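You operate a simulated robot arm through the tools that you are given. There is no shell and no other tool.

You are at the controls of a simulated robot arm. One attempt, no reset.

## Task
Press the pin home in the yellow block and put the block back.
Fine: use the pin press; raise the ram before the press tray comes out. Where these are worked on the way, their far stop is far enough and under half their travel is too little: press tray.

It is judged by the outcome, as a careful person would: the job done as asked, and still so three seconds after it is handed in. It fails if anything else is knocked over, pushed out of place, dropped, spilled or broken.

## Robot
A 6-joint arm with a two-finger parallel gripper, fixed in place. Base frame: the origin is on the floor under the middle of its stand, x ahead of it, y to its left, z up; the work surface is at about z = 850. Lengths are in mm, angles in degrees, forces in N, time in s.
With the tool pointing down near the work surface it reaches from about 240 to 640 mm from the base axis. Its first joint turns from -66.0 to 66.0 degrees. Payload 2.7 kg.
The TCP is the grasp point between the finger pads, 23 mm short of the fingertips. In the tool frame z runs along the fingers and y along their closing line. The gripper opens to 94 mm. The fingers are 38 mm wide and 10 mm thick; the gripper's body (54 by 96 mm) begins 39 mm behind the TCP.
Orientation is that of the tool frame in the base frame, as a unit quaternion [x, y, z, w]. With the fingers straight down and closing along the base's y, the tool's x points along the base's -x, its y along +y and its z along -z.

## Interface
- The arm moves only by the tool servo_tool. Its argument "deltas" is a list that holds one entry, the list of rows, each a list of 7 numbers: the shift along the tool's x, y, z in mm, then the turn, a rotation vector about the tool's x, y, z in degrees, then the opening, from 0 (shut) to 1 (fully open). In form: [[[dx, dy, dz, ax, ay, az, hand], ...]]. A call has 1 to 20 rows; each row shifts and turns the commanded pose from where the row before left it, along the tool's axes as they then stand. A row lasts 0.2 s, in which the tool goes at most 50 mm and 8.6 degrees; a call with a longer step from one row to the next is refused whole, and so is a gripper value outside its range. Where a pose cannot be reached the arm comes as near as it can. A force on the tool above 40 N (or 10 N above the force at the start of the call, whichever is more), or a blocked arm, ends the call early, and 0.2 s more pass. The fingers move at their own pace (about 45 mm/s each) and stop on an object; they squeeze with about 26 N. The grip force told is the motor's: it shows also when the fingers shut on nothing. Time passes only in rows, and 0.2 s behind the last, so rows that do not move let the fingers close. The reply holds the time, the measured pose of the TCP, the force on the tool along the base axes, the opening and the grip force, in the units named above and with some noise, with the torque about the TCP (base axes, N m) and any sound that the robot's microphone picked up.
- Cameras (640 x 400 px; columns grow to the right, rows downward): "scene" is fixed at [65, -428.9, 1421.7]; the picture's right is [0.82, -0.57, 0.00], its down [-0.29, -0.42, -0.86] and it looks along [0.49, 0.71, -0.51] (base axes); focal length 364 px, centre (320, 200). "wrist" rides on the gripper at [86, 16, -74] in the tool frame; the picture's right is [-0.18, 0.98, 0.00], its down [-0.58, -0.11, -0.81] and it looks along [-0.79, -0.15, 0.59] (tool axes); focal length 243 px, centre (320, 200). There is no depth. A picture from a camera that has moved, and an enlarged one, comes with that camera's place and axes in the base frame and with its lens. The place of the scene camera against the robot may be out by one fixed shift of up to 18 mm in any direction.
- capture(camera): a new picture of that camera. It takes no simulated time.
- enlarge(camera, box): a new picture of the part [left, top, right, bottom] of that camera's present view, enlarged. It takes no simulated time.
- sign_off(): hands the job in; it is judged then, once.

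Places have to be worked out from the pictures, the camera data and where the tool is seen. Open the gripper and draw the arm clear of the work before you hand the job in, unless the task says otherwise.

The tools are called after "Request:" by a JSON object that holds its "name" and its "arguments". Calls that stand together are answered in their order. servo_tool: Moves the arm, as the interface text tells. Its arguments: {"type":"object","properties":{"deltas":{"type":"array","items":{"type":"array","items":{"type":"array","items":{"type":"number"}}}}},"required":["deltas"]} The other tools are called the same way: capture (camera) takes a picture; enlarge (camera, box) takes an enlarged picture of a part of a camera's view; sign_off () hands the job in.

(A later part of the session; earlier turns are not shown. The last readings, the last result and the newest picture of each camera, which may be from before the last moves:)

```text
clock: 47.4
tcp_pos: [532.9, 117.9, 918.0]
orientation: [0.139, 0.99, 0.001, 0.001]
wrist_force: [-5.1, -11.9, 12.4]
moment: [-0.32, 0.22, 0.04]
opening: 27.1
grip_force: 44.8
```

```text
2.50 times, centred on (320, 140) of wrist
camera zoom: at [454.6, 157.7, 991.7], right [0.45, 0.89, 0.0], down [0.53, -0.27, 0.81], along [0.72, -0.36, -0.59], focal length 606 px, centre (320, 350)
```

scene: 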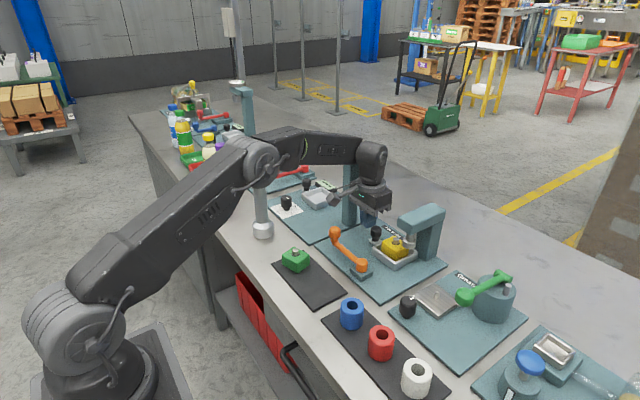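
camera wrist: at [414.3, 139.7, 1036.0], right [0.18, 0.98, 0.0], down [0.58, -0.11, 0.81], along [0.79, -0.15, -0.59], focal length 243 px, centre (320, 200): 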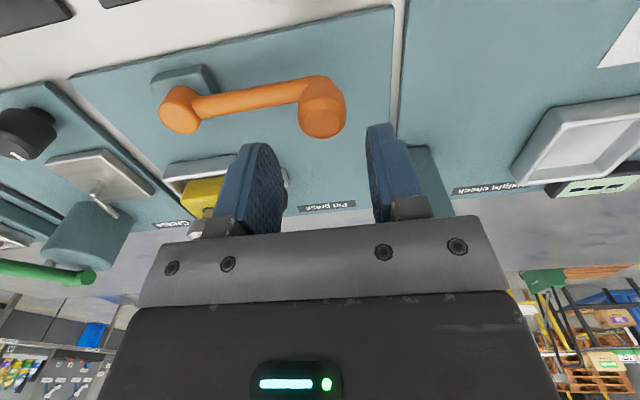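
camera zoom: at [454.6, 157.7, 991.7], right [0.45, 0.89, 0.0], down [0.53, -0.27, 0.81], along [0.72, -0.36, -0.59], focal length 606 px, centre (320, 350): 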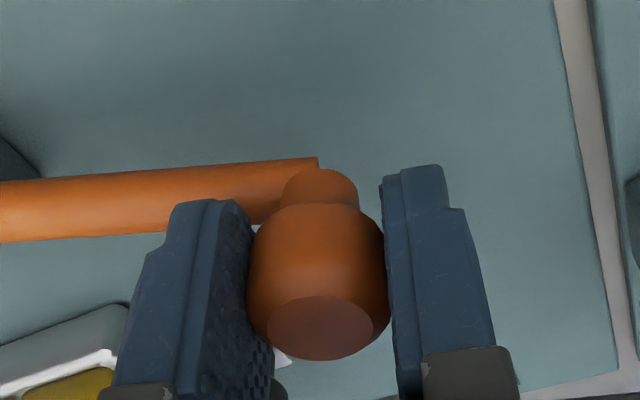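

The lever is at about 24°, and the foot is nearly at the block's top. I continue in 2° steps, watching for the end stop.

Request:
{"name": "servo_tool", "arguments": {"deltas": [[[-3.45, -1.0, 0, 0, 0, 2, 0.2], [-3.45, -0.8, 0, 0, 0, 2, 0.2], [-3.45, -0.7, 0, 0, 0, 2, 0.2], [-3.45, -0.6, 0, 0, 0, 2, 0.2], [0, 0, 0, 0, 0, 0, 0.2]]]}}

Request:
{"name": "enlarge", "arguments": {"camera": "scene", "box": [340, 200, 460, 290]}}

Request:
{"name": "enlarge", "arguments": {"camera": "wrist", "box": [200, 60, 440, 220]}}

```text
clock: 48.6
tcp_pos: [542.9, 114.0, 915.4]
orientation: [0.208, 0.978, 0.0, -0.004]
wrist_force: [-29.3, 20.8, 4.7]
moment: [0.22, 0.41, 0.04]
opening: 27.5
grip_force: 44.7
```

```text
4.44 times, centred on (400, 245) of scene
camera zoom: at [64.1, -428.4, 1421.9], right [0.82, -0.57, 0.0], down [-0.29, -0.42, -0.86], along [0.49, 0.71, -0.51], focal length 1617 px, centre (-36, 0)
```

zoom: 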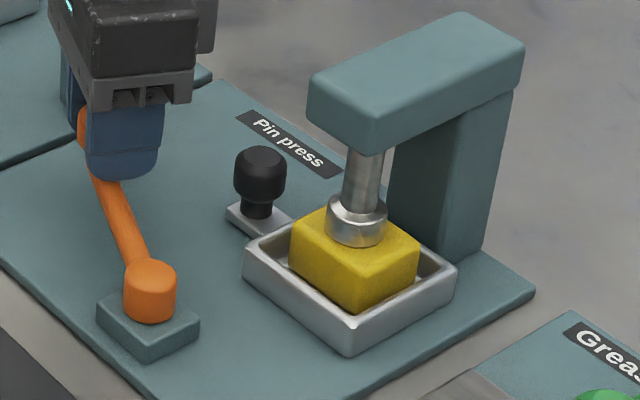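

```text
2.50 times, centred on (320, 140) of wrist
camera zoom: at [471.4, 163.6, 990.8], right [0.57, 0.82, 0.0], down [0.49, -0.34, 0.8], along [0.66, -0.46, -0.6], focal length 606 px, centre (320, 350)
```

zoom: 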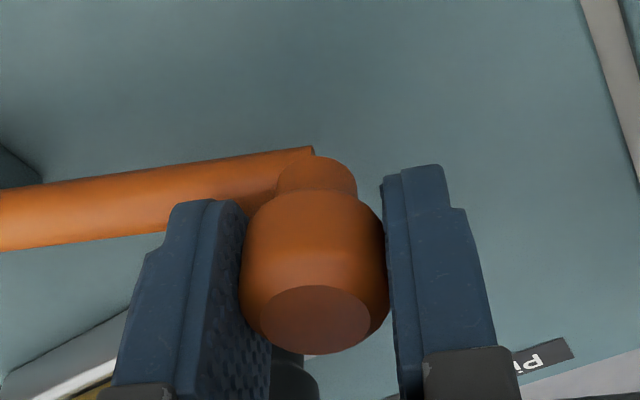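

The force along the tangent rose to about 35 N and the handle slipped in the pads near 27°, so the lever is either at its end or pressing hard. I zoom in on the ram foot and block.

Request:
{"name": "enlarge", "arguments": {"camera": "scene", "box": [385, 225, 440, 270]}}

Request:
{"name": "capture", "arguments": {"camera": "wrist"}}

```text
8.89 times, centred on (412, 248) of scene
camera zoom: at [64.1, -428.4, 1421.9], right [0.82, -0.57, 0.0], down [-0.29, -0.42, -0.86], along [0.49, 0.71, -0.51], focal length 3234 px, centre (-502, -222)
```

zoom: 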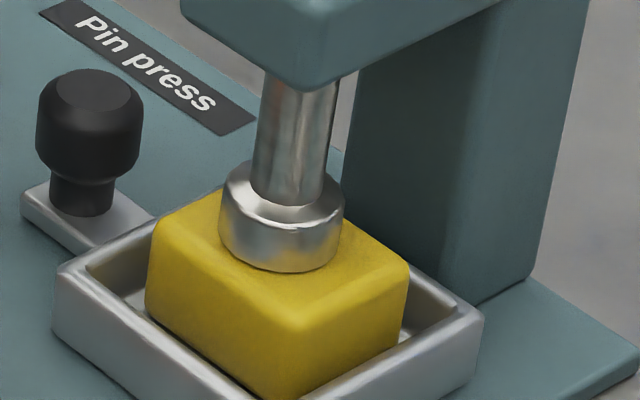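

```text
taken
camera wrist: at [471.4, 163.6, 990.8], right [0.57, 0.82, 0.0], down [0.49, -0.34, 0.8], along [0.66, -0.46, -0.6], focal length 243 px, centre (320, 200)
```

wrist: 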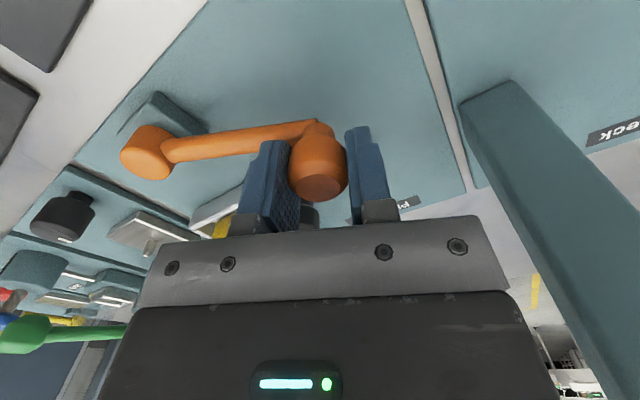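

The foot looks seated on the block's top, and the resistance fits the ram being at its bottom. I now swing the lever back along the same arc to raise the ram, then inspect the pin.

Request:
{"name": "servo_tool", "arguments": {"deltas": [[[3.2, 0, 0, 0, 0, 0, 0.2], [6.97, 0.25, 0, 0, 0, -4, 0.2], [6.97, 0.25, 0, 0, 0, -4, 0.2], [6.97, 0.25, 0, 0, 0, -4, 0.2], [6.97, 0.25, 0, 0, 0, -4, 0.2], [0, 0, 0, 0, 0, 0, 0.2]]]}}

Request:
{"name": "enlarge", "arguments": {"camera": "scene", "box": [340, 200, 460, 290]}}

Request:
{"name": "enlarge", "arguments": {"camera": "wrist", "box": [200, 60, 440, 220]}}

```text
clock: 50.0
tcp_pos: [514.1, 122.9, 917.3]
orientation: [0.069, 0.998, 0.0, -0.001]
wrist_force: [5.7, 21.7, -24.9]
moment: [0.04, -0.63, 0.08]
opening: 27.3
grip_force: 44.9
```

```text
4.44 times, centred on (400, 245) of scene
camera zoom: at [65.5, -428.2, 1421.9], right [0.82, -0.57, 0.0], down [-0.29, -0.42, -0.86], along [0.49, 0.71, -0.51], focal length 1617 px, centre (-36, 0)
```

zoom: 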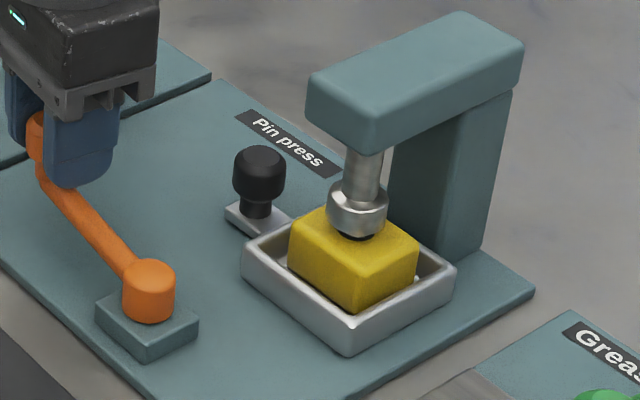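

```text
2.50 times, centred on (320, 140) of wrist
camera zoom: at [432.9, 151.3, 990.9], right [0.32, 0.95, 0.0], down [0.56, -0.19, 0.81], along [0.76, -0.26, -0.59], focal length 606 px, centre (320, 350)
```

zoom: 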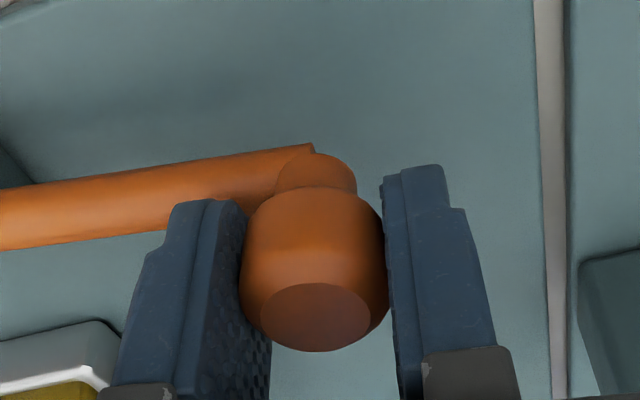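

The ram is rising and no pin shows under it. I continue back to the lever's home stop with a small radial correction.

Request:
{"name": "servo_tool", "arguments": {"deltas": [[[0, 2, 0, 0, 0, 0, 0.2], [6.97, 0.3, 0, 0, 0, -4, 0.2], [6.97, 0.3, 0, 0, 0, -4, 0.2], [2, 0, 0, 0, 0, 0, 0.2], [0, 0, 0, 0, 0, 0, 0.2]]]}}

Request:
{"name": "enlarge", "arguments": {"camera": "scene", "box": [340, 200, 460, 290]}}

Request:
{"name": "enlarge", "arguments": {"camera": "wrist", "box": [200, 60, 440, 220]}}

```text
clock: 51.2
tcp_pos: [500.9, 124.0, 916.8]
orientation: [0.0, 1.0, -0.001, -0.001]
wrist_force: [12.4, 1.9, -28.9]
moment: [-0.04, -0.03, 0.1]
opening: 27.5
grip_force: 44.8
```

```text
4.44 times, centred on (400, 245) of scene
camera zoom: at [65.7, -428.7, 1421.7], right [0.82, -0.57, 0.0], down [-0.29, -0.42, -0.86], along [0.49, 0.71, -0.51], focal length 1617 px, centre (-36, 0)
```

zoom: 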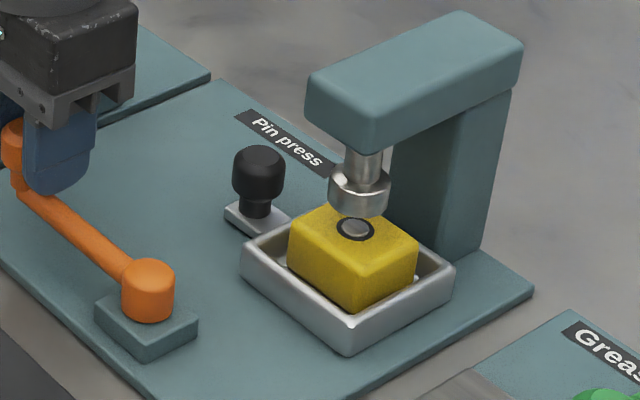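

```text
2.50 times, centred on (320, 140) of wrist
camera zoom: at [414.6, 141.7, 991.1], right [0.18, 0.98, 0.0], down [0.58, -0.11, 0.81], along [0.79, -0.15, -0.59], focal length 606 px, centre (320, 350)
```

zoom: 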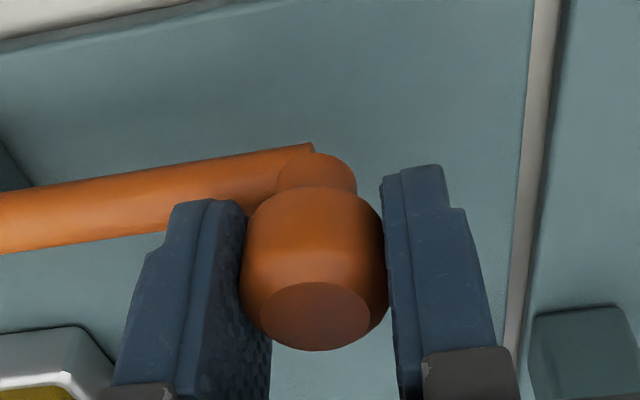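

The lever is back at its home stop, the ram is up, and the pin now looks flush. I zoom in to confirm before letting go.

Request:
{"name": "enlarge", "arguments": {"camera": "scene", "box": [385, 225, 440, 270]}}

```text
8.89 times, centred on (412, 248) of scene
camera zoom: at [65.7, -428.7, 1421.7], right [0.82, -0.57, 0.0], down [-0.29, -0.42, -0.86], along [0.49, 0.71, -0.51], focal length 3234 px, centre (-502, -222)
```

zoom: 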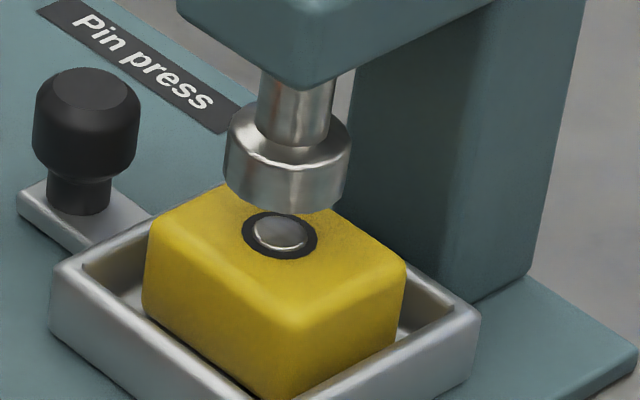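

The pin looks flush or nearly so. I zoom in further on its top to judge how much, if any, still stands proud.

Request:
{"name": "enlarge", "arguments": {"camera": "scene", "box": [402, 238, 418, 250]}}

Request:
{"name": "enlarge", "arguments": {"camera": "scene", "box": [280, 238, 312, 262]}}

```text
16.00 times, centred on (410, 244) of scene
camera zoom: at [65.7, -428.7, 1421.7], right [0.82, -0.57, 0.0], down [-0.29, -0.42, -0.86], along [0.49, 0.71, -0.51], focal length 5820 px, centre (-1120, -504)
```

zoom: 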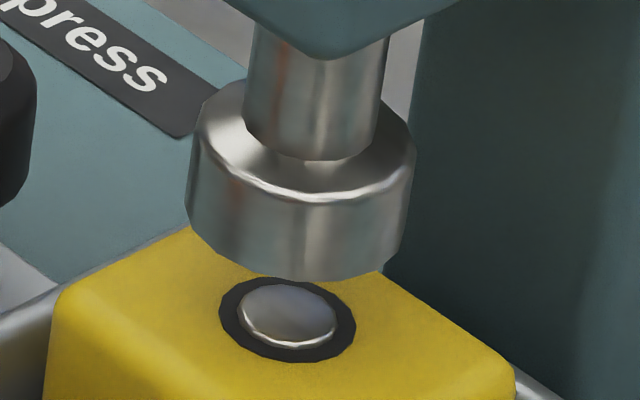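

```text
16.00 times, centred on (296, 250) of scene
camera zoom: at [65.7, -428.7, 1421.7], right [0.82, -0.57, 0.0], down [-0.29, -0.42, -0.86], along [0.49, 0.71, -0.51], focal length 5820 px, centre (704, -600)
```

zoom: 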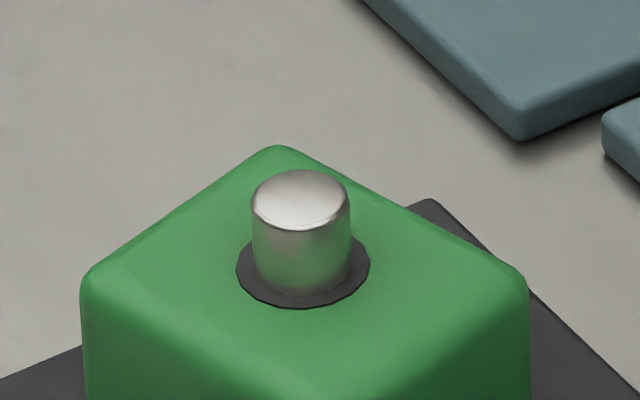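

The pin is essentially flush, where the green block's still stands well out, and the ram is up with the lever home. I release the handle and rise clear.

Request:
{"name": "servo_tool", "arguments": {"deltas": [[[0, 0, 0, 0, 0, 0, 0.4], [0, 0, 0, 0, 0, 0, 0.55], [0, 0, 0, 0, 0, 0, 0.55], [0, 0, -12, 0, 0, 0, 0.6], [0, 0, -16, 0, 0, 0, 0.68], [0, 0, -18, 0, 0, 0, 0.68], [0, 0, 0, 0, 0, 0, 0.68]]]}}

Request:
{"name": "capture", "arguments": {"camera": "wrist"}}

Request:
{"name": "enlarge", "arguments": {"camera": "scene", "box": [320, 190, 450, 290]}}

```text
clock: 52.8
tcp_pos: [499.4, 124.1, 964.4]
orientation: [0.0, 1.0, 0.0, -0.001]
wrist_force: [0.8, 0.6, 0.3]
moment: [0.01, -0.02, 0.01]
opening: 64.1
grip_force: 0.1
```

```text
taken
camera wrist: at [413.7, 141.2, 1037.6], right [0.18, 0.98, 0.0], down [0.58, -0.11, 0.81], along [0.79, -0.15, -0.59], focal length 243 px, centre (320, 200)
```

wrist: 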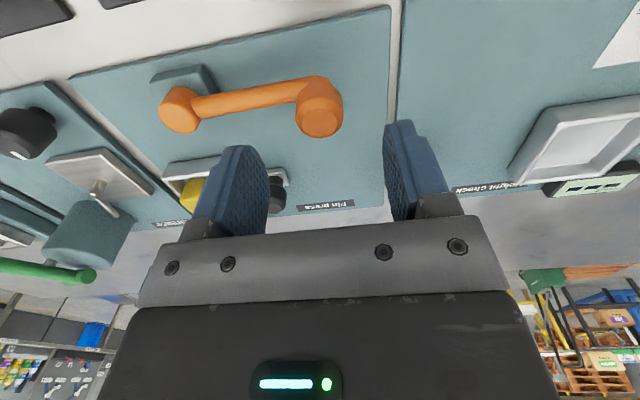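

```text
4.00 times, centred on (385, 240) of scene
camera zoom: at [65.0, -428.9, 1421.7], right [0.82, -0.57, 0.0], down [-0.29, -0.42, -0.86], along [0.49, 0.71, -0.51], focal length 1455 px, centre (60, 40)
```

zoom: 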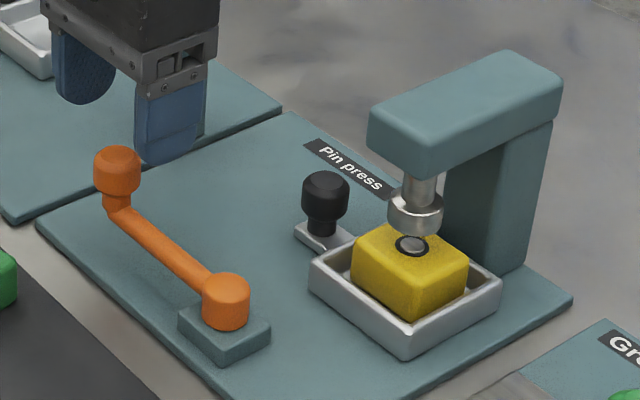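

Everything is clear: the lever is home, the ram is up and the tray is still in. I move above the tray knob with the fingers open 64 mm and lean the tool back 12° to keep the forearm off the yellow head.

Request:
{"name": "servo_tool", "arguments": {"deltas": [[[-24, -11.75, 0, 0, 0, 0, 0.68], [-24, -11.75, 0, 0, 0, 0, 0.68], [-24, -11.75, 0, 0, 0, 0, 0.68], [-24, -11.75, 0, 0, 0, 0, 0.68], [0, 0, 0, 0, -6, 0, 0.68], [0, 0, 0, 0, -6, 0, 0.68], [0, 0, 0, 0, 0, 0, 0.68]]]}}

Request:
{"name": "capture", "arguments": {"camera": "wrist"}}

Request:
{"name": "enlarge", "arguments": {"camera": "scene", "box": [320, 170, 450, 280]}}

```text
clock: 54.4
tcp_pos: [597.4, 78.6, 963.3]
orientation: [0.0, 0.994, 0.0, 0.106]
wrist_force: [0.0, -0.2, -0.4]
moment: [0.03, -0.02, 0.04]
opening: 64.0
grip_force: 0.0
```

```text
taken
camera wrist: at [496.4, 95.5, 1017.1], right [0.18, 0.98, 0.04], down [0.4, -0.11, 0.91], along [0.9, -0.15, -0.41], focal length 243 px, centre (320, 200)
```

wrist: 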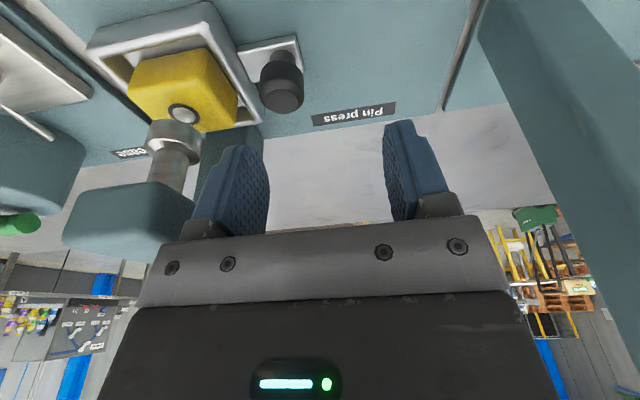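

```text
3.64 times, centred on (385, 225) of scene
camera zoom: at [65.0, -428.9, 1421.7], right [0.82, -0.57, 0.0], down [-0.29, -0.42, -0.86], along [0.49, 0.71, -0.51], focal length 1323 px, centre (84, 109)
```

zoom: 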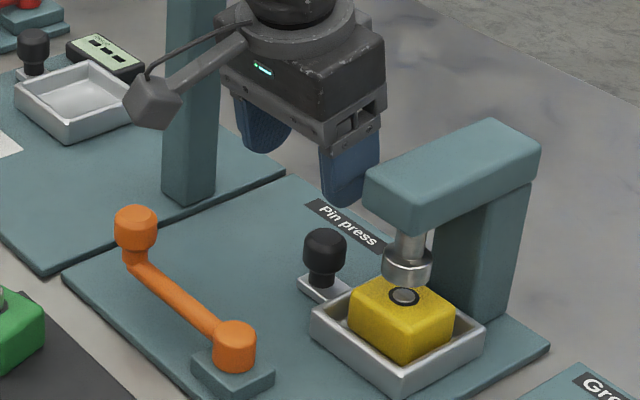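

The knob is at about (600, 57.5). I set the opening to 68 mm, shift so the -y finger goes between the tray wall and the knob head, and descend vertically.

Request:
{"name": "servo_tool", "arguments": {"deltas": [[[0, -3.3, 0, 0, 0, 0, 0.72], [2.6, 0, 12.3, 0, 0, 0, 0.72], [2.6, 0, 12.3, 0, 0, 0, 0.72], [2.6, 0, 12.3, 0, 0, 0, 0.72], [0, 0, 0, 0, 0, 0, 0.72]]]}}

Request:
{"name": "capture", "arguments": {"camera": "wrist"}}

Request:
{"name": "enlarge", "arguments": {"camera": "scene", "box": [340, 190, 450, 280]}}

```text
clock: 55.6
tcp_pos: [596.9, 76.8, 926.6]
orientation: [-0.001, 0.994, 0.0, 0.105]
wrist_force: [-0.3, 0.2, -0.3]
moment: [0.01, 0.03, -0.02]
opening: 67.9
grip_force: 0.1
```

```text
taken
camera wrist: at [496.8, 92.7, 980.4], right [0.18, 0.98, 0.04], down [0.4, -0.11, 0.91], along [0.9, -0.15, -0.41], focal length 243 px, centre (320, 200)
```

wrist: 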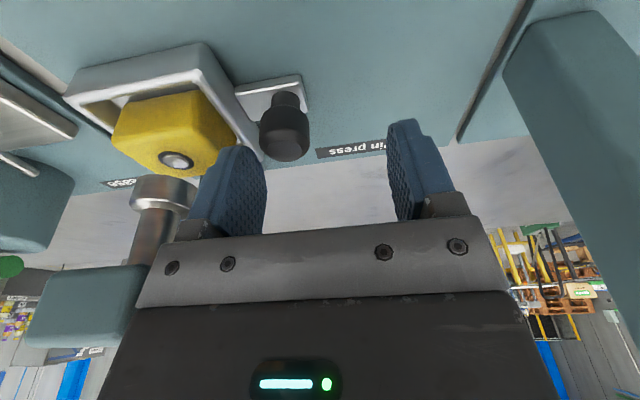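

```text
4.44 times, centred on (395, 235) of scene
camera zoom: at [65.0, -428.9, 1421.7], right [0.82, -0.57, 0.0], down [-0.29, -0.42, -0.86], along [0.49, 0.71, -0.51], focal length 1617 px, centre (-13, 44)
```

zoom: 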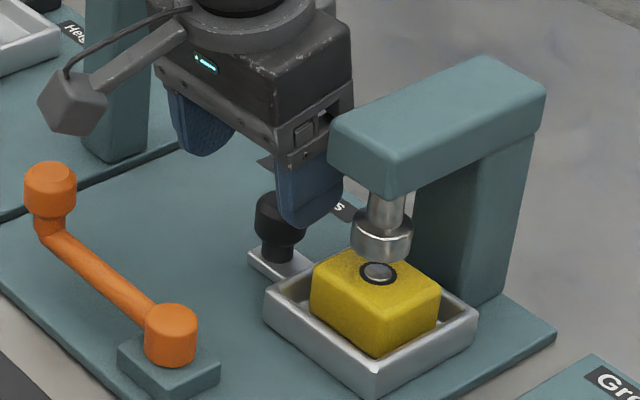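

The knob is at y≈57, so I shift another -2.5 to centre the -y finger in the gap, then lower to knob height.

Request:
{"name": "servo_tool", "arguments": {"deltas": [[[0, -2.5, 0, 0, 0, 0, 0.72], [1.8, 0, 8.3, 0, 0, 0, 0.72], [1.8, 0, 8.3, 0, 0, 0, 0.72], [1.8, 0, 8.3, 0, 0, 0, 0.72], [0, 0, 0, 0, 0, 0, 0.72]]]}}

Request:
{"name": "capture", "arguments": {"camera": "wrist"}}

Request:
{"name": "enlarge", "arguments": {"camera": "scene", "box": [340, 190, 450, 280]}}

```text
clock: 56.6
tcp_pos: [598.1, 73.0, 907.1]
orientation: [0.001, 0.994, -0.001, 0.107]
wrist_force: [-5.6, 0.4, 5.8]
moment: [-0.26, 0.21, -0.22]
opening: 67.3
grip_force: 0.1
stopped in row 5: the force on the tool passed its limit at 47 N (the readings are from after the stop); the commanded pose is now the measured one
```

```text
taken
camera wrist: at [497.0, 89.6, 960.7], right [0.18, 0.98, 0.04], down [0.4, -0.11, 0.91], along [0.9, -0.15, -0.41], focal length 243 px, centre (320, 200)
```

wrist: 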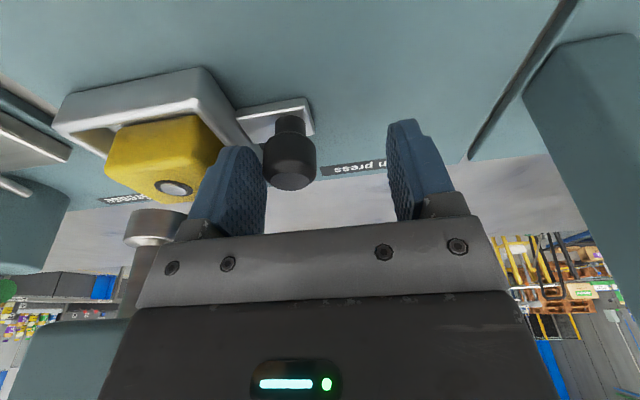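

```text
4.44 times, centred on (395, 235) of scene
camera zoom: at [64.7, -428.9, 1421.7], right [0.82, -0.57, 0.0], down [-0.29, -0.42, -0.86], along [0.49, 0.71, -0.51], focal length 1617 px, centre (-13, 44)
```

zoom: 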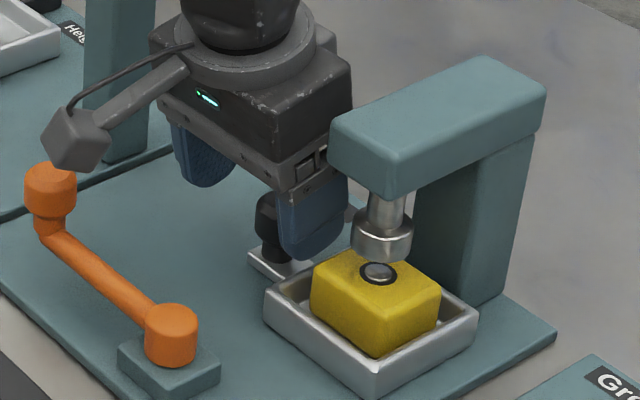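

The -y fingertip touched the tray rim, with the tip's lower corner near 880.5. It already overlaps the knob head in height, so I raise 2.5 mm off the rim and pull +y, watching the force.

Request:
{"name": "servo_tool", "arguments": {"deltas": [[[-0.5, 0, -2.5, 0, 0, 0, 0.72], [0, 3, 0, 0, 0, 0, 0.72], [0, 3, 0, 0, 0, 0, 0.72], [0, 3, 0, 0, 0, 0, 0.72], [0, 3, 0, 0, 0, 0, 0.72], [0, 0, 0, 0, 0, 0, 0.72]]]}}

Request:
{"name": "capture", "arguments": {"camera": "wrist"}}

Request:
{"name": "enlarge", "arguments": {"camera": "scene", "box": [340, 190, 450, 280]}}

```text
clock: 58.0
tcp_pos: [596.5, 85.9, 907.7]
orientation: [0.0, 0.994, 0.001, 0.105]
wrist_force: [-0.6, -0.6, 0.2]
moment: [-0.01, 0.0, -0.04]
opening: 67.8
grip_force: 0.3
```

```text
taken
camera wrist: at [497.0, 101.8, 961.8], right [0.18, 0.98, 0.04], down [0.4, -0.11, 0.91], along [0.9, -0.15, -0.41], focal length 243 px, centre (320, 200)
```

wrist: 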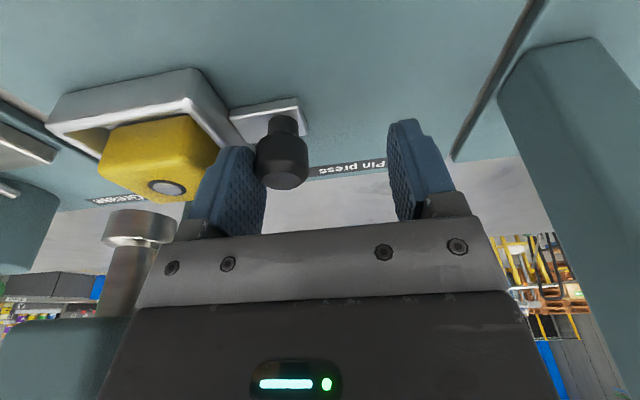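

```text
4.44 times, centred on (395, 235) of scene
camera zoom: at [65.0, -428.9, 1421.7], right [0.82, -0.57, 0.0], down [-0.29, -0.42, -0.86], along [0.49, 0.71, -0.51], focal length 1617 px, centre (-13, 44)
```

zoom: 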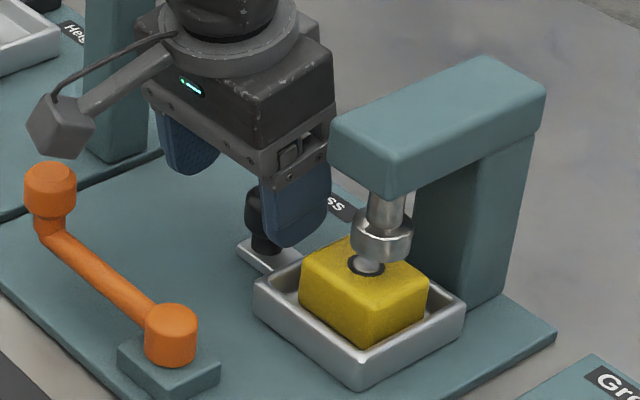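

The tray is following freely. Before continuing, I zoom in on the pin again to be sure it is still down.

Request:
{"name": "enlarge", "arguments": {"camera": "scene", "box": [390, 228, 422, 252]}}

Request:
{"name": "enlarge", "arguments": {"camera": "wrist", "box": [90, 100, 230, 200]}}

```text
16.00 times, centred on (406, 240) of scene
camera zoom: at [65.0, -428.9, 1421.7], right [0.82, -0.57, 0.0], down [-0.29, -0.42, -0.86], along [0.49, 0.71, -0.51], focal length 5820 px, centre (-1056, -440)
```

zoom: 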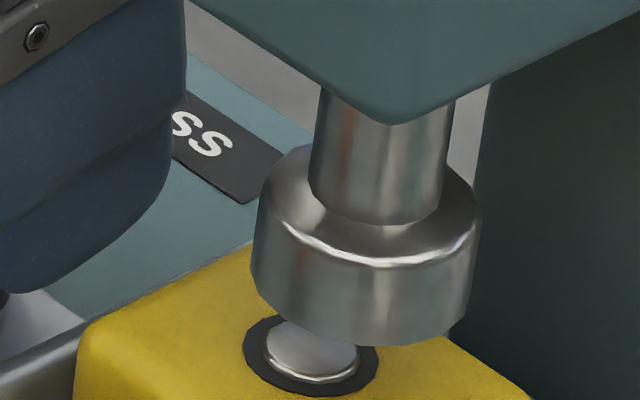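

```text
4.00 times, centred on (160, 150) of wrist
camera zoom: at [497.0, 101.8, 961.8], right [0.18, 0.98, 0.04], down [0.4, -0.11, 0.91], along [0.9, -0.15, -0.41], focal length 970 px, centre (960, 400)
```

zoom: 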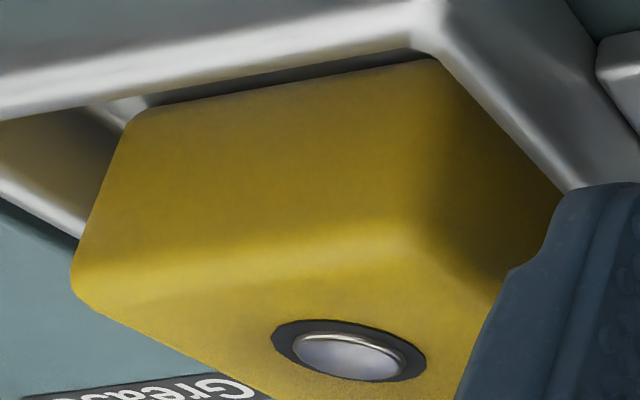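

The pin is flush, about 1 mm at most, in both views. I keep pulling the tray out, 32 mm in small steps.

Request:
{"name": "servo_tool", "arguments": {"deltas": [[[0, 4, 0, 0, 0, 0, 0.72], [0, 4, 0, 0, 0, 0, 0.72], [0, 4, 0, 0, 0, 0, 0.72], [0, 4, 0, 0, 0, 0, 0.72], [0, 4, 0, 0, 0, 0, 0.72], [0, 4, 0, 0, 0, 0, 0.72], [0, 4, 0, 0, 0, 0, 0.72], [0, 4, 0, 0, 0, 0, 0.72], [0, 0, 0, 0, 0, 0, 0.72]]]}}

Request:
{"name": "capture", "arguments": {"camera": "wrist"}}

Request:
{"name": "enlarge", "arguments": {"camera": "scene", "box": [320, 170, 450, 280]}}

```text
clock: 60.0
tcp_pos: [596.1, 117.9, 908.8]
orientation: [0.0, 0.994, 0.001, 0.107]
wrist_force: [0.6, -0.2, 0.9]
moment: [0.01, -0.02, 0.0]
opening: 67.6
grip_force: 0.1
```

```text
taken
camera wrist: at [496.3, 133.7, 962.4], right [0.18, 0.98, 0.04], down [0.4, -0.11, 0.91], along [0.9, -0.15, -0.41], focal length 243 px, centre (320, 200)
```

wrist: 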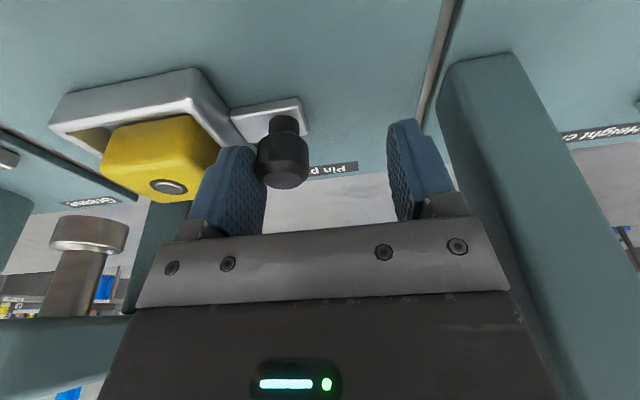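

```text
3.64 times, centred on (385, 225) of scene
camera zoom: at [65.0, -428.9, 1421.7], right [0.82, -0.57, 0.0], down [-0.29, -0.42, -0.86], along [0.49, 0.71, -0.51], focal length 1323 px, centre (84, 109)
```

zoom: 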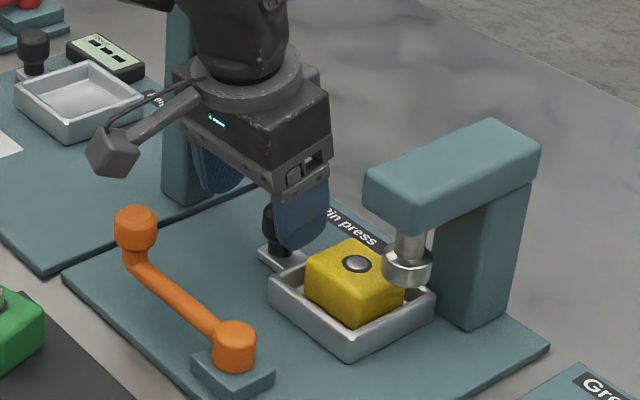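

The tray is at about half its travel out, with no abnormal force. I pull 8 mm more, then lift off.

Request:
{"name": "servo_tool", "arguments": {"deltas": [[[0, 4, 0, 0, 0, 0, 0.72], [0, 4, 0, 0, 0, 0, 0.72], [0, 0, 0, 0, 0, 0, 0.72], [0, -3, 0, 0, 0, 0, 0.72], [-2.7, 0, -12.7, 0, 0, 0, 0.72], [-2.7, 0, -12.7, 0, 0, 0, 0.72], [-2.7, 0, -12.7, 0, 0, 0, 0.72], [0, 0, 0, 0, 0, 0, 0.4], [0, 0, 0, 0, 0, 0, 0], [0, 0, 0, 0, 0, 0, 0], [0, 0, 0, 0, 0, 0, 0]]]}}

Request:
{"name": "capture", "arguments": {"camera": "wrist"}}

Request:
{"name": "enlarge", "arguments": {"camera": "scene", "box": [320, 170, 450, 280]}}

```text
clock: 62.4
tcp_pos: [596.1, 122.8, 949.6]
orientation: [0.001, 0.994, 0.0, 0.107]
wrist_force: [-0.4, 0.6, -0.5]
moment: [-0.03, 0.01, 0.01]
opening: 0.0
grip_force: 21.5
```

```text
taken
camera wrist: at [496.5, 139.3, 1002.7], right [0.18, 0.98, 0.04], down [0.4, -0.11, 0.91], along [0.9, -0.15, -0.41], focal length 243 px, centre (320, 200)
```

wrist: 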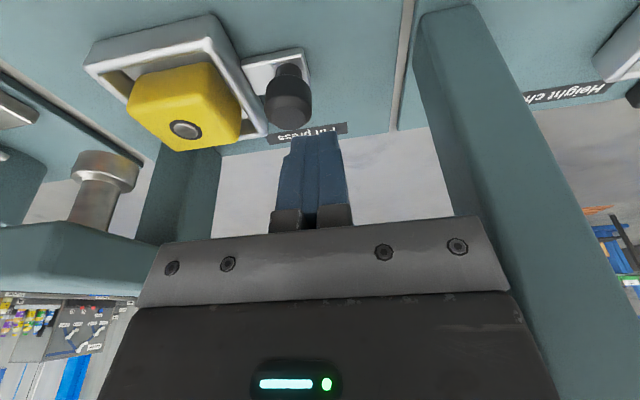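

```text
3.64 times, centred on (385, 225) of scene
camera zoom: at [65.0, -428.9, 1421.7], right [0.82, -0.57, 0.0], down [-0.29, -0.42, -0.86], along [0.49, 0.71, -0.51], focal length 1323 px, centre (84, 109)
```

zoom: 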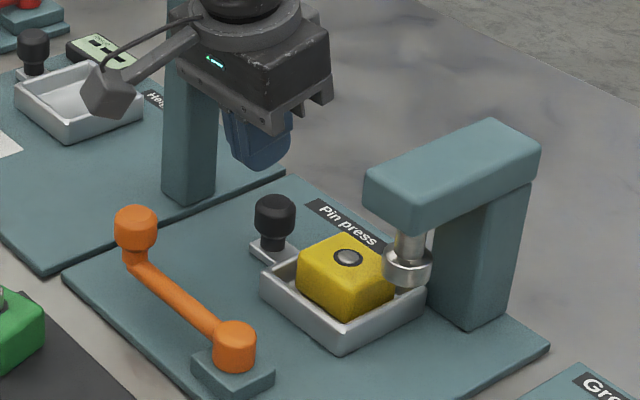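

The knob is now at y≈105.5. I move the closed fingers to its -y side (y≈79.5), above the tray edge, and lower part-way to check alignment.

Request:
{"name": "servo_tool", "arguments": {"deltas": [[[0, -14.5, 0, 0, 0, 0, 0], [0, -14.5, 0, 0, 0, 0, 0], [0, -14.3, 0, 0, 0, 0, 0], [2.1, 0, 9.8, 0, 0, 0, 0], [2.1, 0, 9.8, 0, 0, 0, 0], [0, 0, 0, 0, 0, 0, 0]]]}}

Request:
{"name": "enlarge", "arguments": {"camera": "wrist", "box": [200, 40, 440, 200]}}

Request:
{"name": "enlarge", "arguments": {"camera": "scene", "box": [340, 190, 450, 280]}}

```text
clock: 63.8
tcp_pos: [596.1, 77.4, 925.8]
orientation: [0.001, 0.994, -0.001, 0.107]
wrist_force: [-0.7, 0.7, -0.4]
moment: [-0.02, -0.02, 0.01]
opening: 0.0
grip_force: 26.5
```

```text
2.50 times, centred on (320, 120) of wrist
camera zoom: at [497.0, 94.7, 980.4], right [0.18, 0.98, 0.04], down [0.4, -0.11, 0.91], along [0.9, -0.15, -0.41], focal length 606 px, centre (320, 400)
```

zoom: 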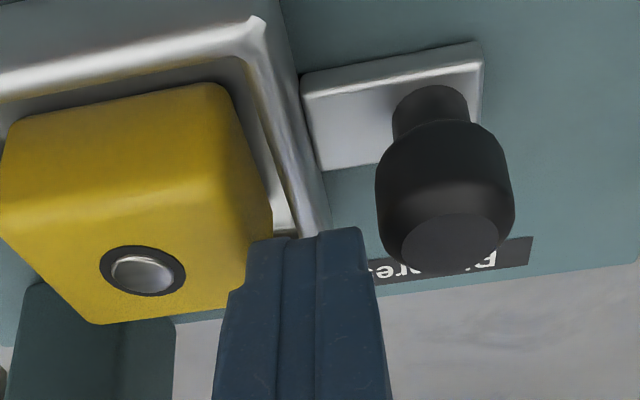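

```text
4.44 times, centred on (395, 235) of scene
camera zoom: at [65.0, -428.9, 1421.7], right [0.82, -0.57, 0.0], down [-0.29, -0.42, -0.86], along [0.49, 0.71, -0.51], focal length 1617 px, centre (-13, 44)
```

zoom: 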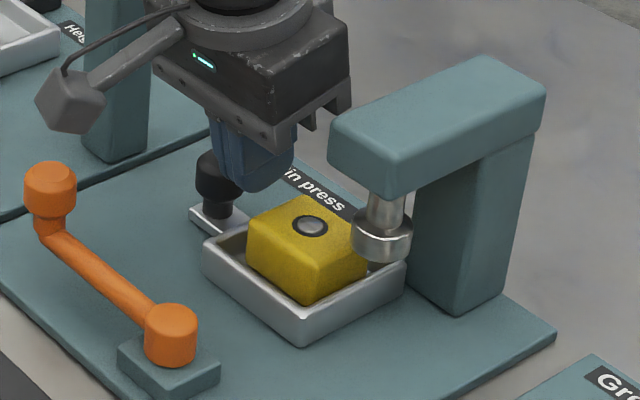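

The block sits close to the tray's +y wall, which leaves too narrow a slot for both closed fingers beside the knob. Instead I will grip the knob head itself with a slight roll to stay off the post, so I rise, move over the knob (y≈105.5), roll 10° and open to about 44 mm.

Request:
{"name": "servo_tool", "arguments": {"deltas": [[[-3.2, 0, -14.7, 0, 0, 0, 0], [-3.2, 0, -14.7, 0, 0, 0, 0], [0, 13.5, 0, 0, 0, 0, 0.3], [0, 13.5, 0, 0, 0, 0, 0.47], [0, 0, 0, -5, 0, 0, 0.47], [0, 0, 0, -5, 0, 0, 0.47], [0, 0, 0, 0, 0, 0, 0.47]]]}}

Request:
{"name": "capture", "arguments": {"camera": "wrist"}}

Request:
{"name": "enlarge", "arguments": {"camera": "scene", "box": [330, 160, 450, 280]}}

```text
clock: 65.4
tcp_pos: [597.8, 106.1, 958.2]
orientation: [-0.009, 0.99, 0.087, 0.107]
wrist_force: [0.6, -0.1, 0.1]
moment: [-0.04, -0.02, -0.02]
opening: 44.2
grip_force: 0.0
```

```text
taken
camera wrist: at [496.8, 108.9, 1012.8], right [0.14, 0.97, 0.21], down [0.4, -0.25, 0.88], along [0.9, -0.04, -0.43], focal length 243 px, centre (320, 200)
```

wrist: 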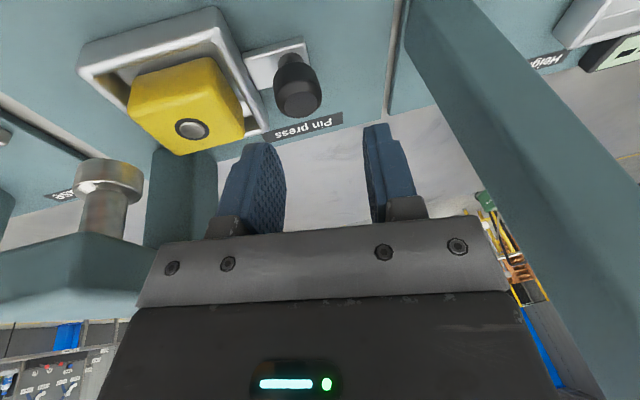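

```text
3.33 times, centred on (390, 220) of scene
camera zoom: at [65.0, -428.9, 1421.7], right [0.82, -0.57, 0.0], down [-0.29, -0.42, -0.86], along [0.49, 0.71, -0.51], focal length 1213 px, centre (87, 133)
```

zoom: 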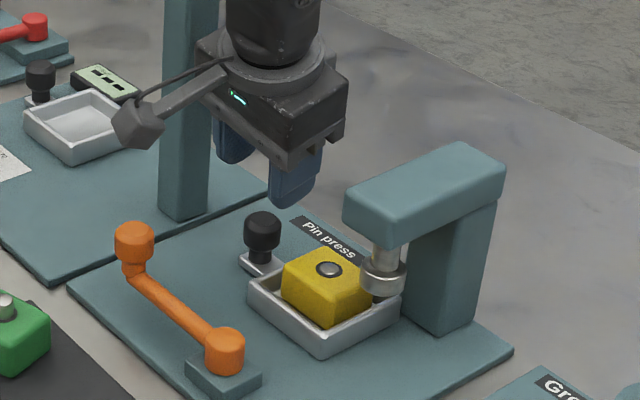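

The knob is at about (601, 105). I correct -3.4 in y for the roll, narrow to 38 mm, and descend vertically in two stages.

Request:
{"name": "servo_tool", "arguments": {"deltas": [[[0, -3.35, -0.6, 0, 0, 0, 0.4], [2.34, -1.87, 10.58, 0, 0, 0, 0.4], [2.34, -1.87, 10.58, 0, 0, 0, 0.4], [2.34, -1.87, 10.58, 0, 0, 0, 0.4], [0, 0, 0, 0, 0, 0, 0.4]]]}}

Request:
{"name": "enlarge", "arguments": {"camera": "wrist", "box": [200, 50, 440, 210]}}

Request:
{"name": "enlarge", "arguments": {"camera": "scene", "box": [330, 180, 450, 280]}}

```text
clock: 66.6
tcp_pos: [595.9, 101.4, 924.8]
orientation: [-0.009, 0.991, 0.086, 0.106]
wrist_force: [1.1, -0.8, -0.6]
moment: [-0.01, 0.0, 0.03]
opening: 37.4
grip_force: 0.1
```

```text
2.50 times, centred on (320, 130) of wrist
camera zoom: at [496.3, 105.1, 979.3], right [0.15, 0.97, 0.21], down [0.4, -0.25, 0.88], along [0.9, -0.05, -0.43], focal length 606 px, centre (320, 375)
```

zoom: 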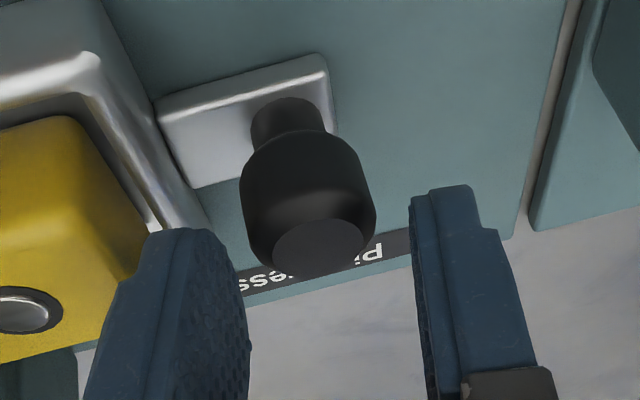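

```text
4.00 times, centred on (390, 230) of scene
camera zoom: at [65.0, -428.9, 1421.7], right [0.82, -0.57, 0.0], down [-0.29, -0.42, -0.86], along [0.49, 0.71, -0.51], focal length 1455 px, centre (40, 80)
```

zoom: 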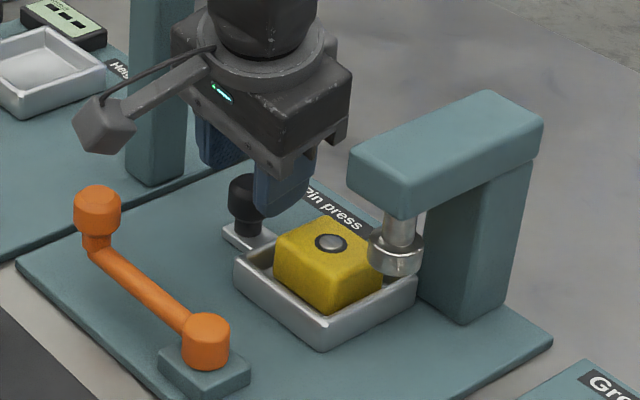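

The knob is between the fingers. I descend the last 21 mm and close on the head.

Request:
{"name": "servo_tool", "arguments": {"deltas": [[[2.23, -1.79, 10.1, 0, 0, 0, 0.4], [2.23, -1.79, 10.1, 0, 0, 0, 0.4], [0, 0, 0, 0, 0, 0, 0.4], [0, 0, 0, 0, 0, 0, 0.2], [0, 0, 0, 0, 0, 0, 0.2], [0, 0, 0, 0, 0, 0, 0.2]]]}}

Request:
{"name": "enlarge", "arguments": {"camera": "wrist", "box": [200, 50, 440, 210]}}

Request:
{"name": "enlarge", "arguments": {"camera": "scene", "box": [330, 180, 450, 280]}}

```text
clock: 68.0
tcp_pos: [597.8, 101.7, 903.1]
orientation: [-0.009, 0.991, 0.085, 0.106]
wrist_force: [0.9, -0.1, -2.2]
moment: [-0.49, -0.26, 0.01]
opening: 28.7
grip_force: 45.2
```

```text
2.50 times, centred on (320, 130) of wrist
camera zoom: at [496.7, 105.9, 958.5], right [0.14, 0.97, 0.2], down [0.4, -0.25, 0.88], along [0.9, -0.04, -0.43], focal length 606 px, centre (320, 375)
```

zoom: 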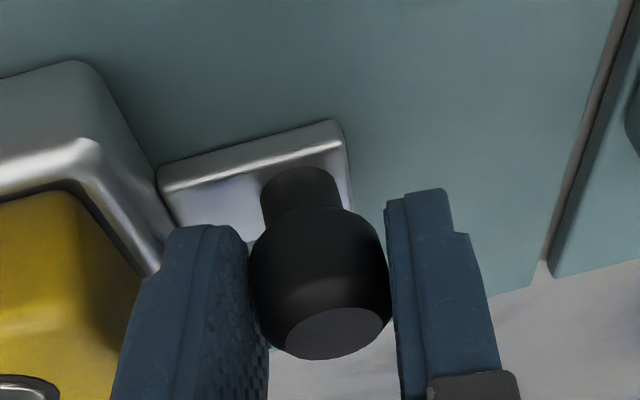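

```text
4.00 times, centred on (390, 230) of scene
camera zoom: at [65.0, -428.8, 1421.7], right [0.82, -0.57, 0.0], down [-0.29, -0.42, -0.86], along [0.49, 0.71, -0.51], focal length 1455 px, centre (40, 80)
```

zoom: 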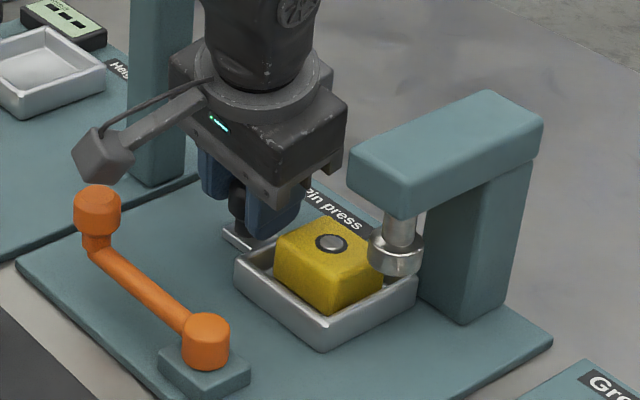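

The knob head is gripped at 28.7 mm. I pull +y 32 mm in 4 mm steps, holding the height.

Request:
{"name": "servo_tool", "arguments": {"deltas": [[[0, 3.94, 0.7, 0, 0, 0, 0.2], [0, 3.94, 0.7, 0, 0, 0, 0.2], [0, 3.94, 0.7, 0, 0, 0, 0.2], [0, 3.94, 0.7, 0, 0, 0, 0.2], [0, 3.94, 0.7, 0, 0, 0, 0.2], [0, 3.94, 0.7, 0, 0, 0, 0.2], [0, 3.94, 0.7, 0, 0, 0, 0.2], [0, 3.94, 0.7, 0, 0, 0, 0.2], [0, 0, 0, 0, 0, 0, 0.2]]]}}

Request:
{"name": "capture", "arguments": {"camera": "wrist"}}

Request:
{"name": "enlarge", "arguments": {"camera": "scene", "box": [310, 170, 450, 280]}}

```text
clock: 70.0
tcp_pos: [596.1, 133.6, 903.0]
orientation: [-0.008, 0.99, 0.087, 0.107]
wrist_force: [5.5, 1.5, -6.3]
moment: [-0.44, 0.03, -0.03]
opening: 28.6
grip_force: 44.9
```

```text
taken
camera wrist: at [496.6, 137.8, 958.4], right [0.14, 0.97, 0.21], down [0.4, -0.25, 0.88], along [0.9, -0.04, -0.43], focal length 243 px, centre (320, 200)
```

wrist: 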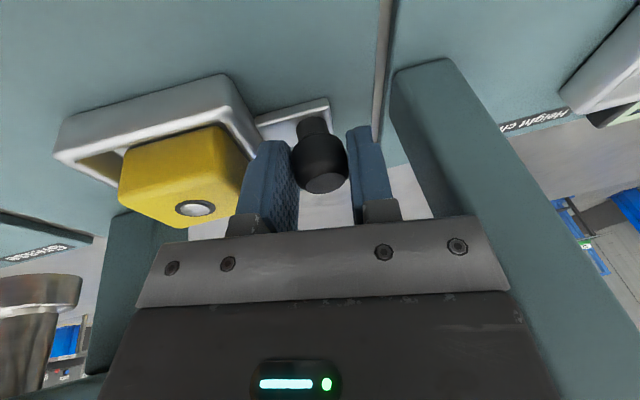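

```text
3.64 times, centred on (380, 225) of scene
camera zoom: at [65.2, -428.7, 1421.7], right [0.82, -0.57, 0.0], down [-0.29, -0.42, -0.86], along [0.49, 0.71, -0.51], focal length 1323 px, centre (102, 109)
```

zoom: 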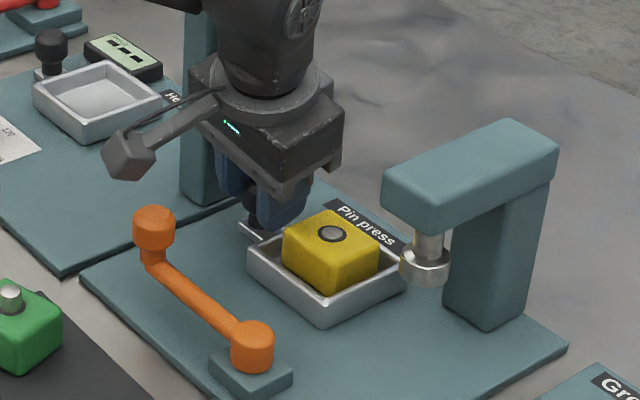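

The knob is at about y=137, with roughly 7 mm left and the body still about 10 mm from the post. I pull 4 mm more and see whether it seats.

Request:
{"name": "servo_tool", "arguments": {"deltas": [[[0, 1.97, 0.35, 0, 0, 0, 0.2], [0, 1.97, 0.35, 0, 0, 0, 0.2], [0, 0, 0, 0, 0, 0, 0.2]]]}}

Request:
{"name": "enlarge", "arguments": {"camera": "scene", "box": [310, 170, 450, 280]}}

```text
clock: 70.8
tcp_pos: [596.6, 137.5, 903.8]
orientation: [-0.008, 0.991, 0.085, 0.104]
wrist_force: [4.9, 4.4, -13.7]
moment: [-0.38, -1.08, -0.08]
opening: 28.8
grip_force: 45.4
```

```text
3.64 times, centred on (380, 225) of scene
camera zoom: at [65.3, -428.7, 1421.8], right [0.82, -0.57, 0.0], down [-0.29, -0.42, -0.86], along [0.49, 0.71, -0.51], focal length 1323 px, centre (102, 109)
```

zoom: 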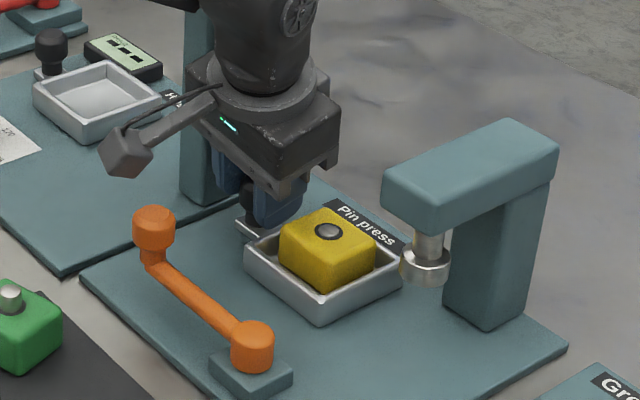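

The moment is rising while the tray is within a few mm of home, so I stop there. I release the knob, rise vertically and move back over the tray before levelling the tool.

Request:
{"name": "servo_tool", "arguments": {"deltas": [[[0, 0, 0, 0, 0, 0, 0.4], [0, 0, 0, 0, 0, 0, 0.45], [0, 0, 0, 0, 0, 0, 0.45], [-2.66, 2.13, -12, 0, 0, 0, 0.45], [-2.66, 2.13, -12, 0, 0, 0, 0.45], [-2.66, 2.13, -12, 0, 0, 0, 0.45], [-2.66, 2.13, -12, 0, 0, 0, 0.45], [0, -15, -2.6, 0, 0, 0, 0.5], [0, -15, -2.6, 0, 0, 0, 0.6], [0, -15, -2.6, 0, 0, 0, 0.7], [0, 0, 0, 0, 0, 0, 0.75]]]}}

Request:
{"name": "capture", "arguments": {"camera": "wrist"}}

Request:
{"name": "enlarge", "arguments": {"camera": "scene", "box": [310, 170, 450, 280]}}

```text
clock: 73.2
tcp_pos: [596.3, 91.9, 952.5]
orientation: [-0.008, 0.991, 0.086, 0.106]
wrist_force: [0.4, 0.3, 0.2]
moment: [0.02, -0.03, 0.01]
opening: 70.7
grip_force: 0.0
```

```text
taken
camera wrist: at [496.9, 94.9, 1008.4], right [0.14, 0.97, 0.21], down [0.4, -0.25, 0.88], along [0.9, -0.04, -0.43], focal length 243 px, centre (320, 200)
```

wrist: 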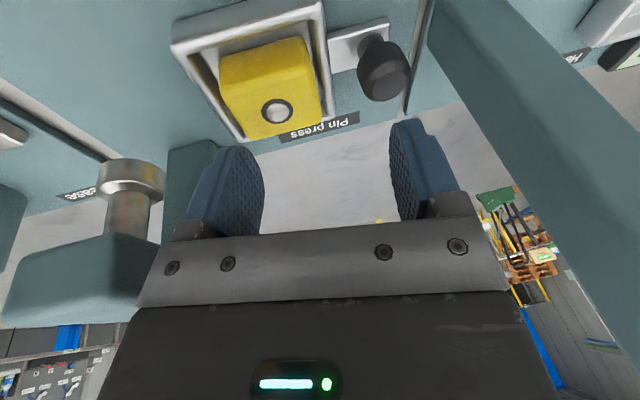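

```text
3.64 times, centred on (380, 225) of scene
camera zoom: at [64.9, -428.9, 1421.7], right [0.82, -0.57, 0.0], down [-0.29, -0.42, -0.86], along [0.49, 0.71, -0.51], focal length 1323 px, centre (102, 109)
```

zoom: 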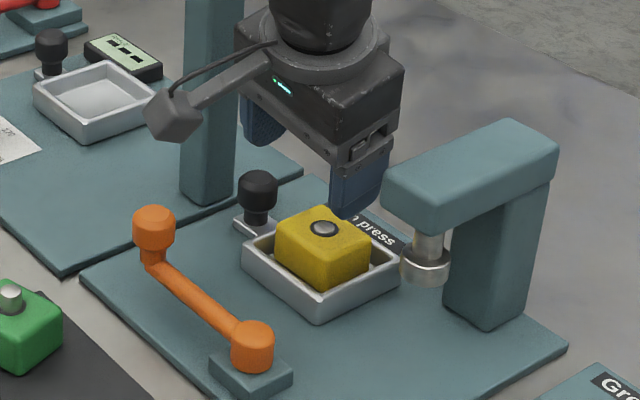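

The tray is nearly home and the ram well clear. I level the tool and then measure the block's place for the pickup.

Request:
{"name": "servo_tool", "arguments": {"deltas": [[[0, 0, 0, 5, 0, 0, 0.75], [0, 0, 0, 5, 0, 0, 0.75], [0, 0, 0, 0, 6, 0, 0.75], [0, 0, 0, 0, 6, 0, 0.75], [0, 0, -25, 0, 0, 0, 0.75], [0, 0, 0, 0, 0, 0, 0.75]]]}}

Request:
{"name": "capture", "arguments": {"camera": "wrist"}}

Request:
{"name": "enlarge", "arguments": {"camera": "wrist", "box": [210, 0, 450, 160]}}

```text
clock: 74.6
tcp_pos: [597.5, 92.8, 978.7]
orientation: [0.0, 1.0, -0.001, 0.002]
wrist_force: [0.8, 0.1, 0.2]
moment: [0.0, -0.01, 0.0]
opening: 70.4
grip_force: 0.0
```

```text
taken
camera wrist: at [510.8, 108.7, 1052.7], right [0.19, 0.98, 0.0], down [0.58, -0.11, 0.81], along [0.79, -0.15, -0.59], focal length 243 px, centre (320, 200)
```

wrist: 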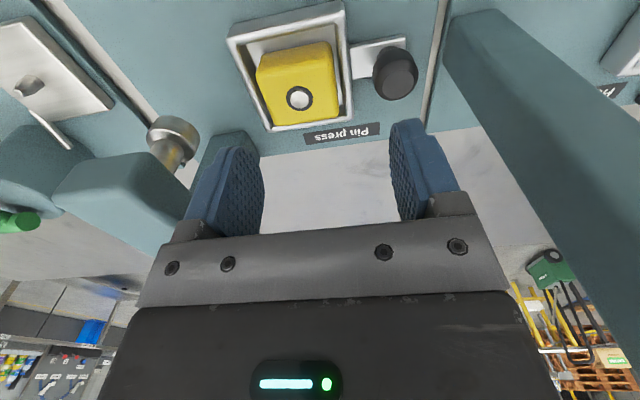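

```text
2.50 times, centred on (330, 80) of wrist
camera zoom: at [510.8, 108.7, 1052.7], right [0.19, 0.98, 0.0], down [0.58, -0.11, 0.81], along [0.79, -0.15, -0.59], focal length 606 px, centre (295, 500)
```

zoom: 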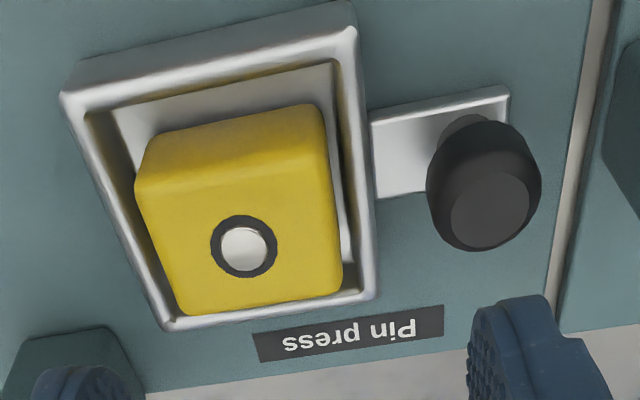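

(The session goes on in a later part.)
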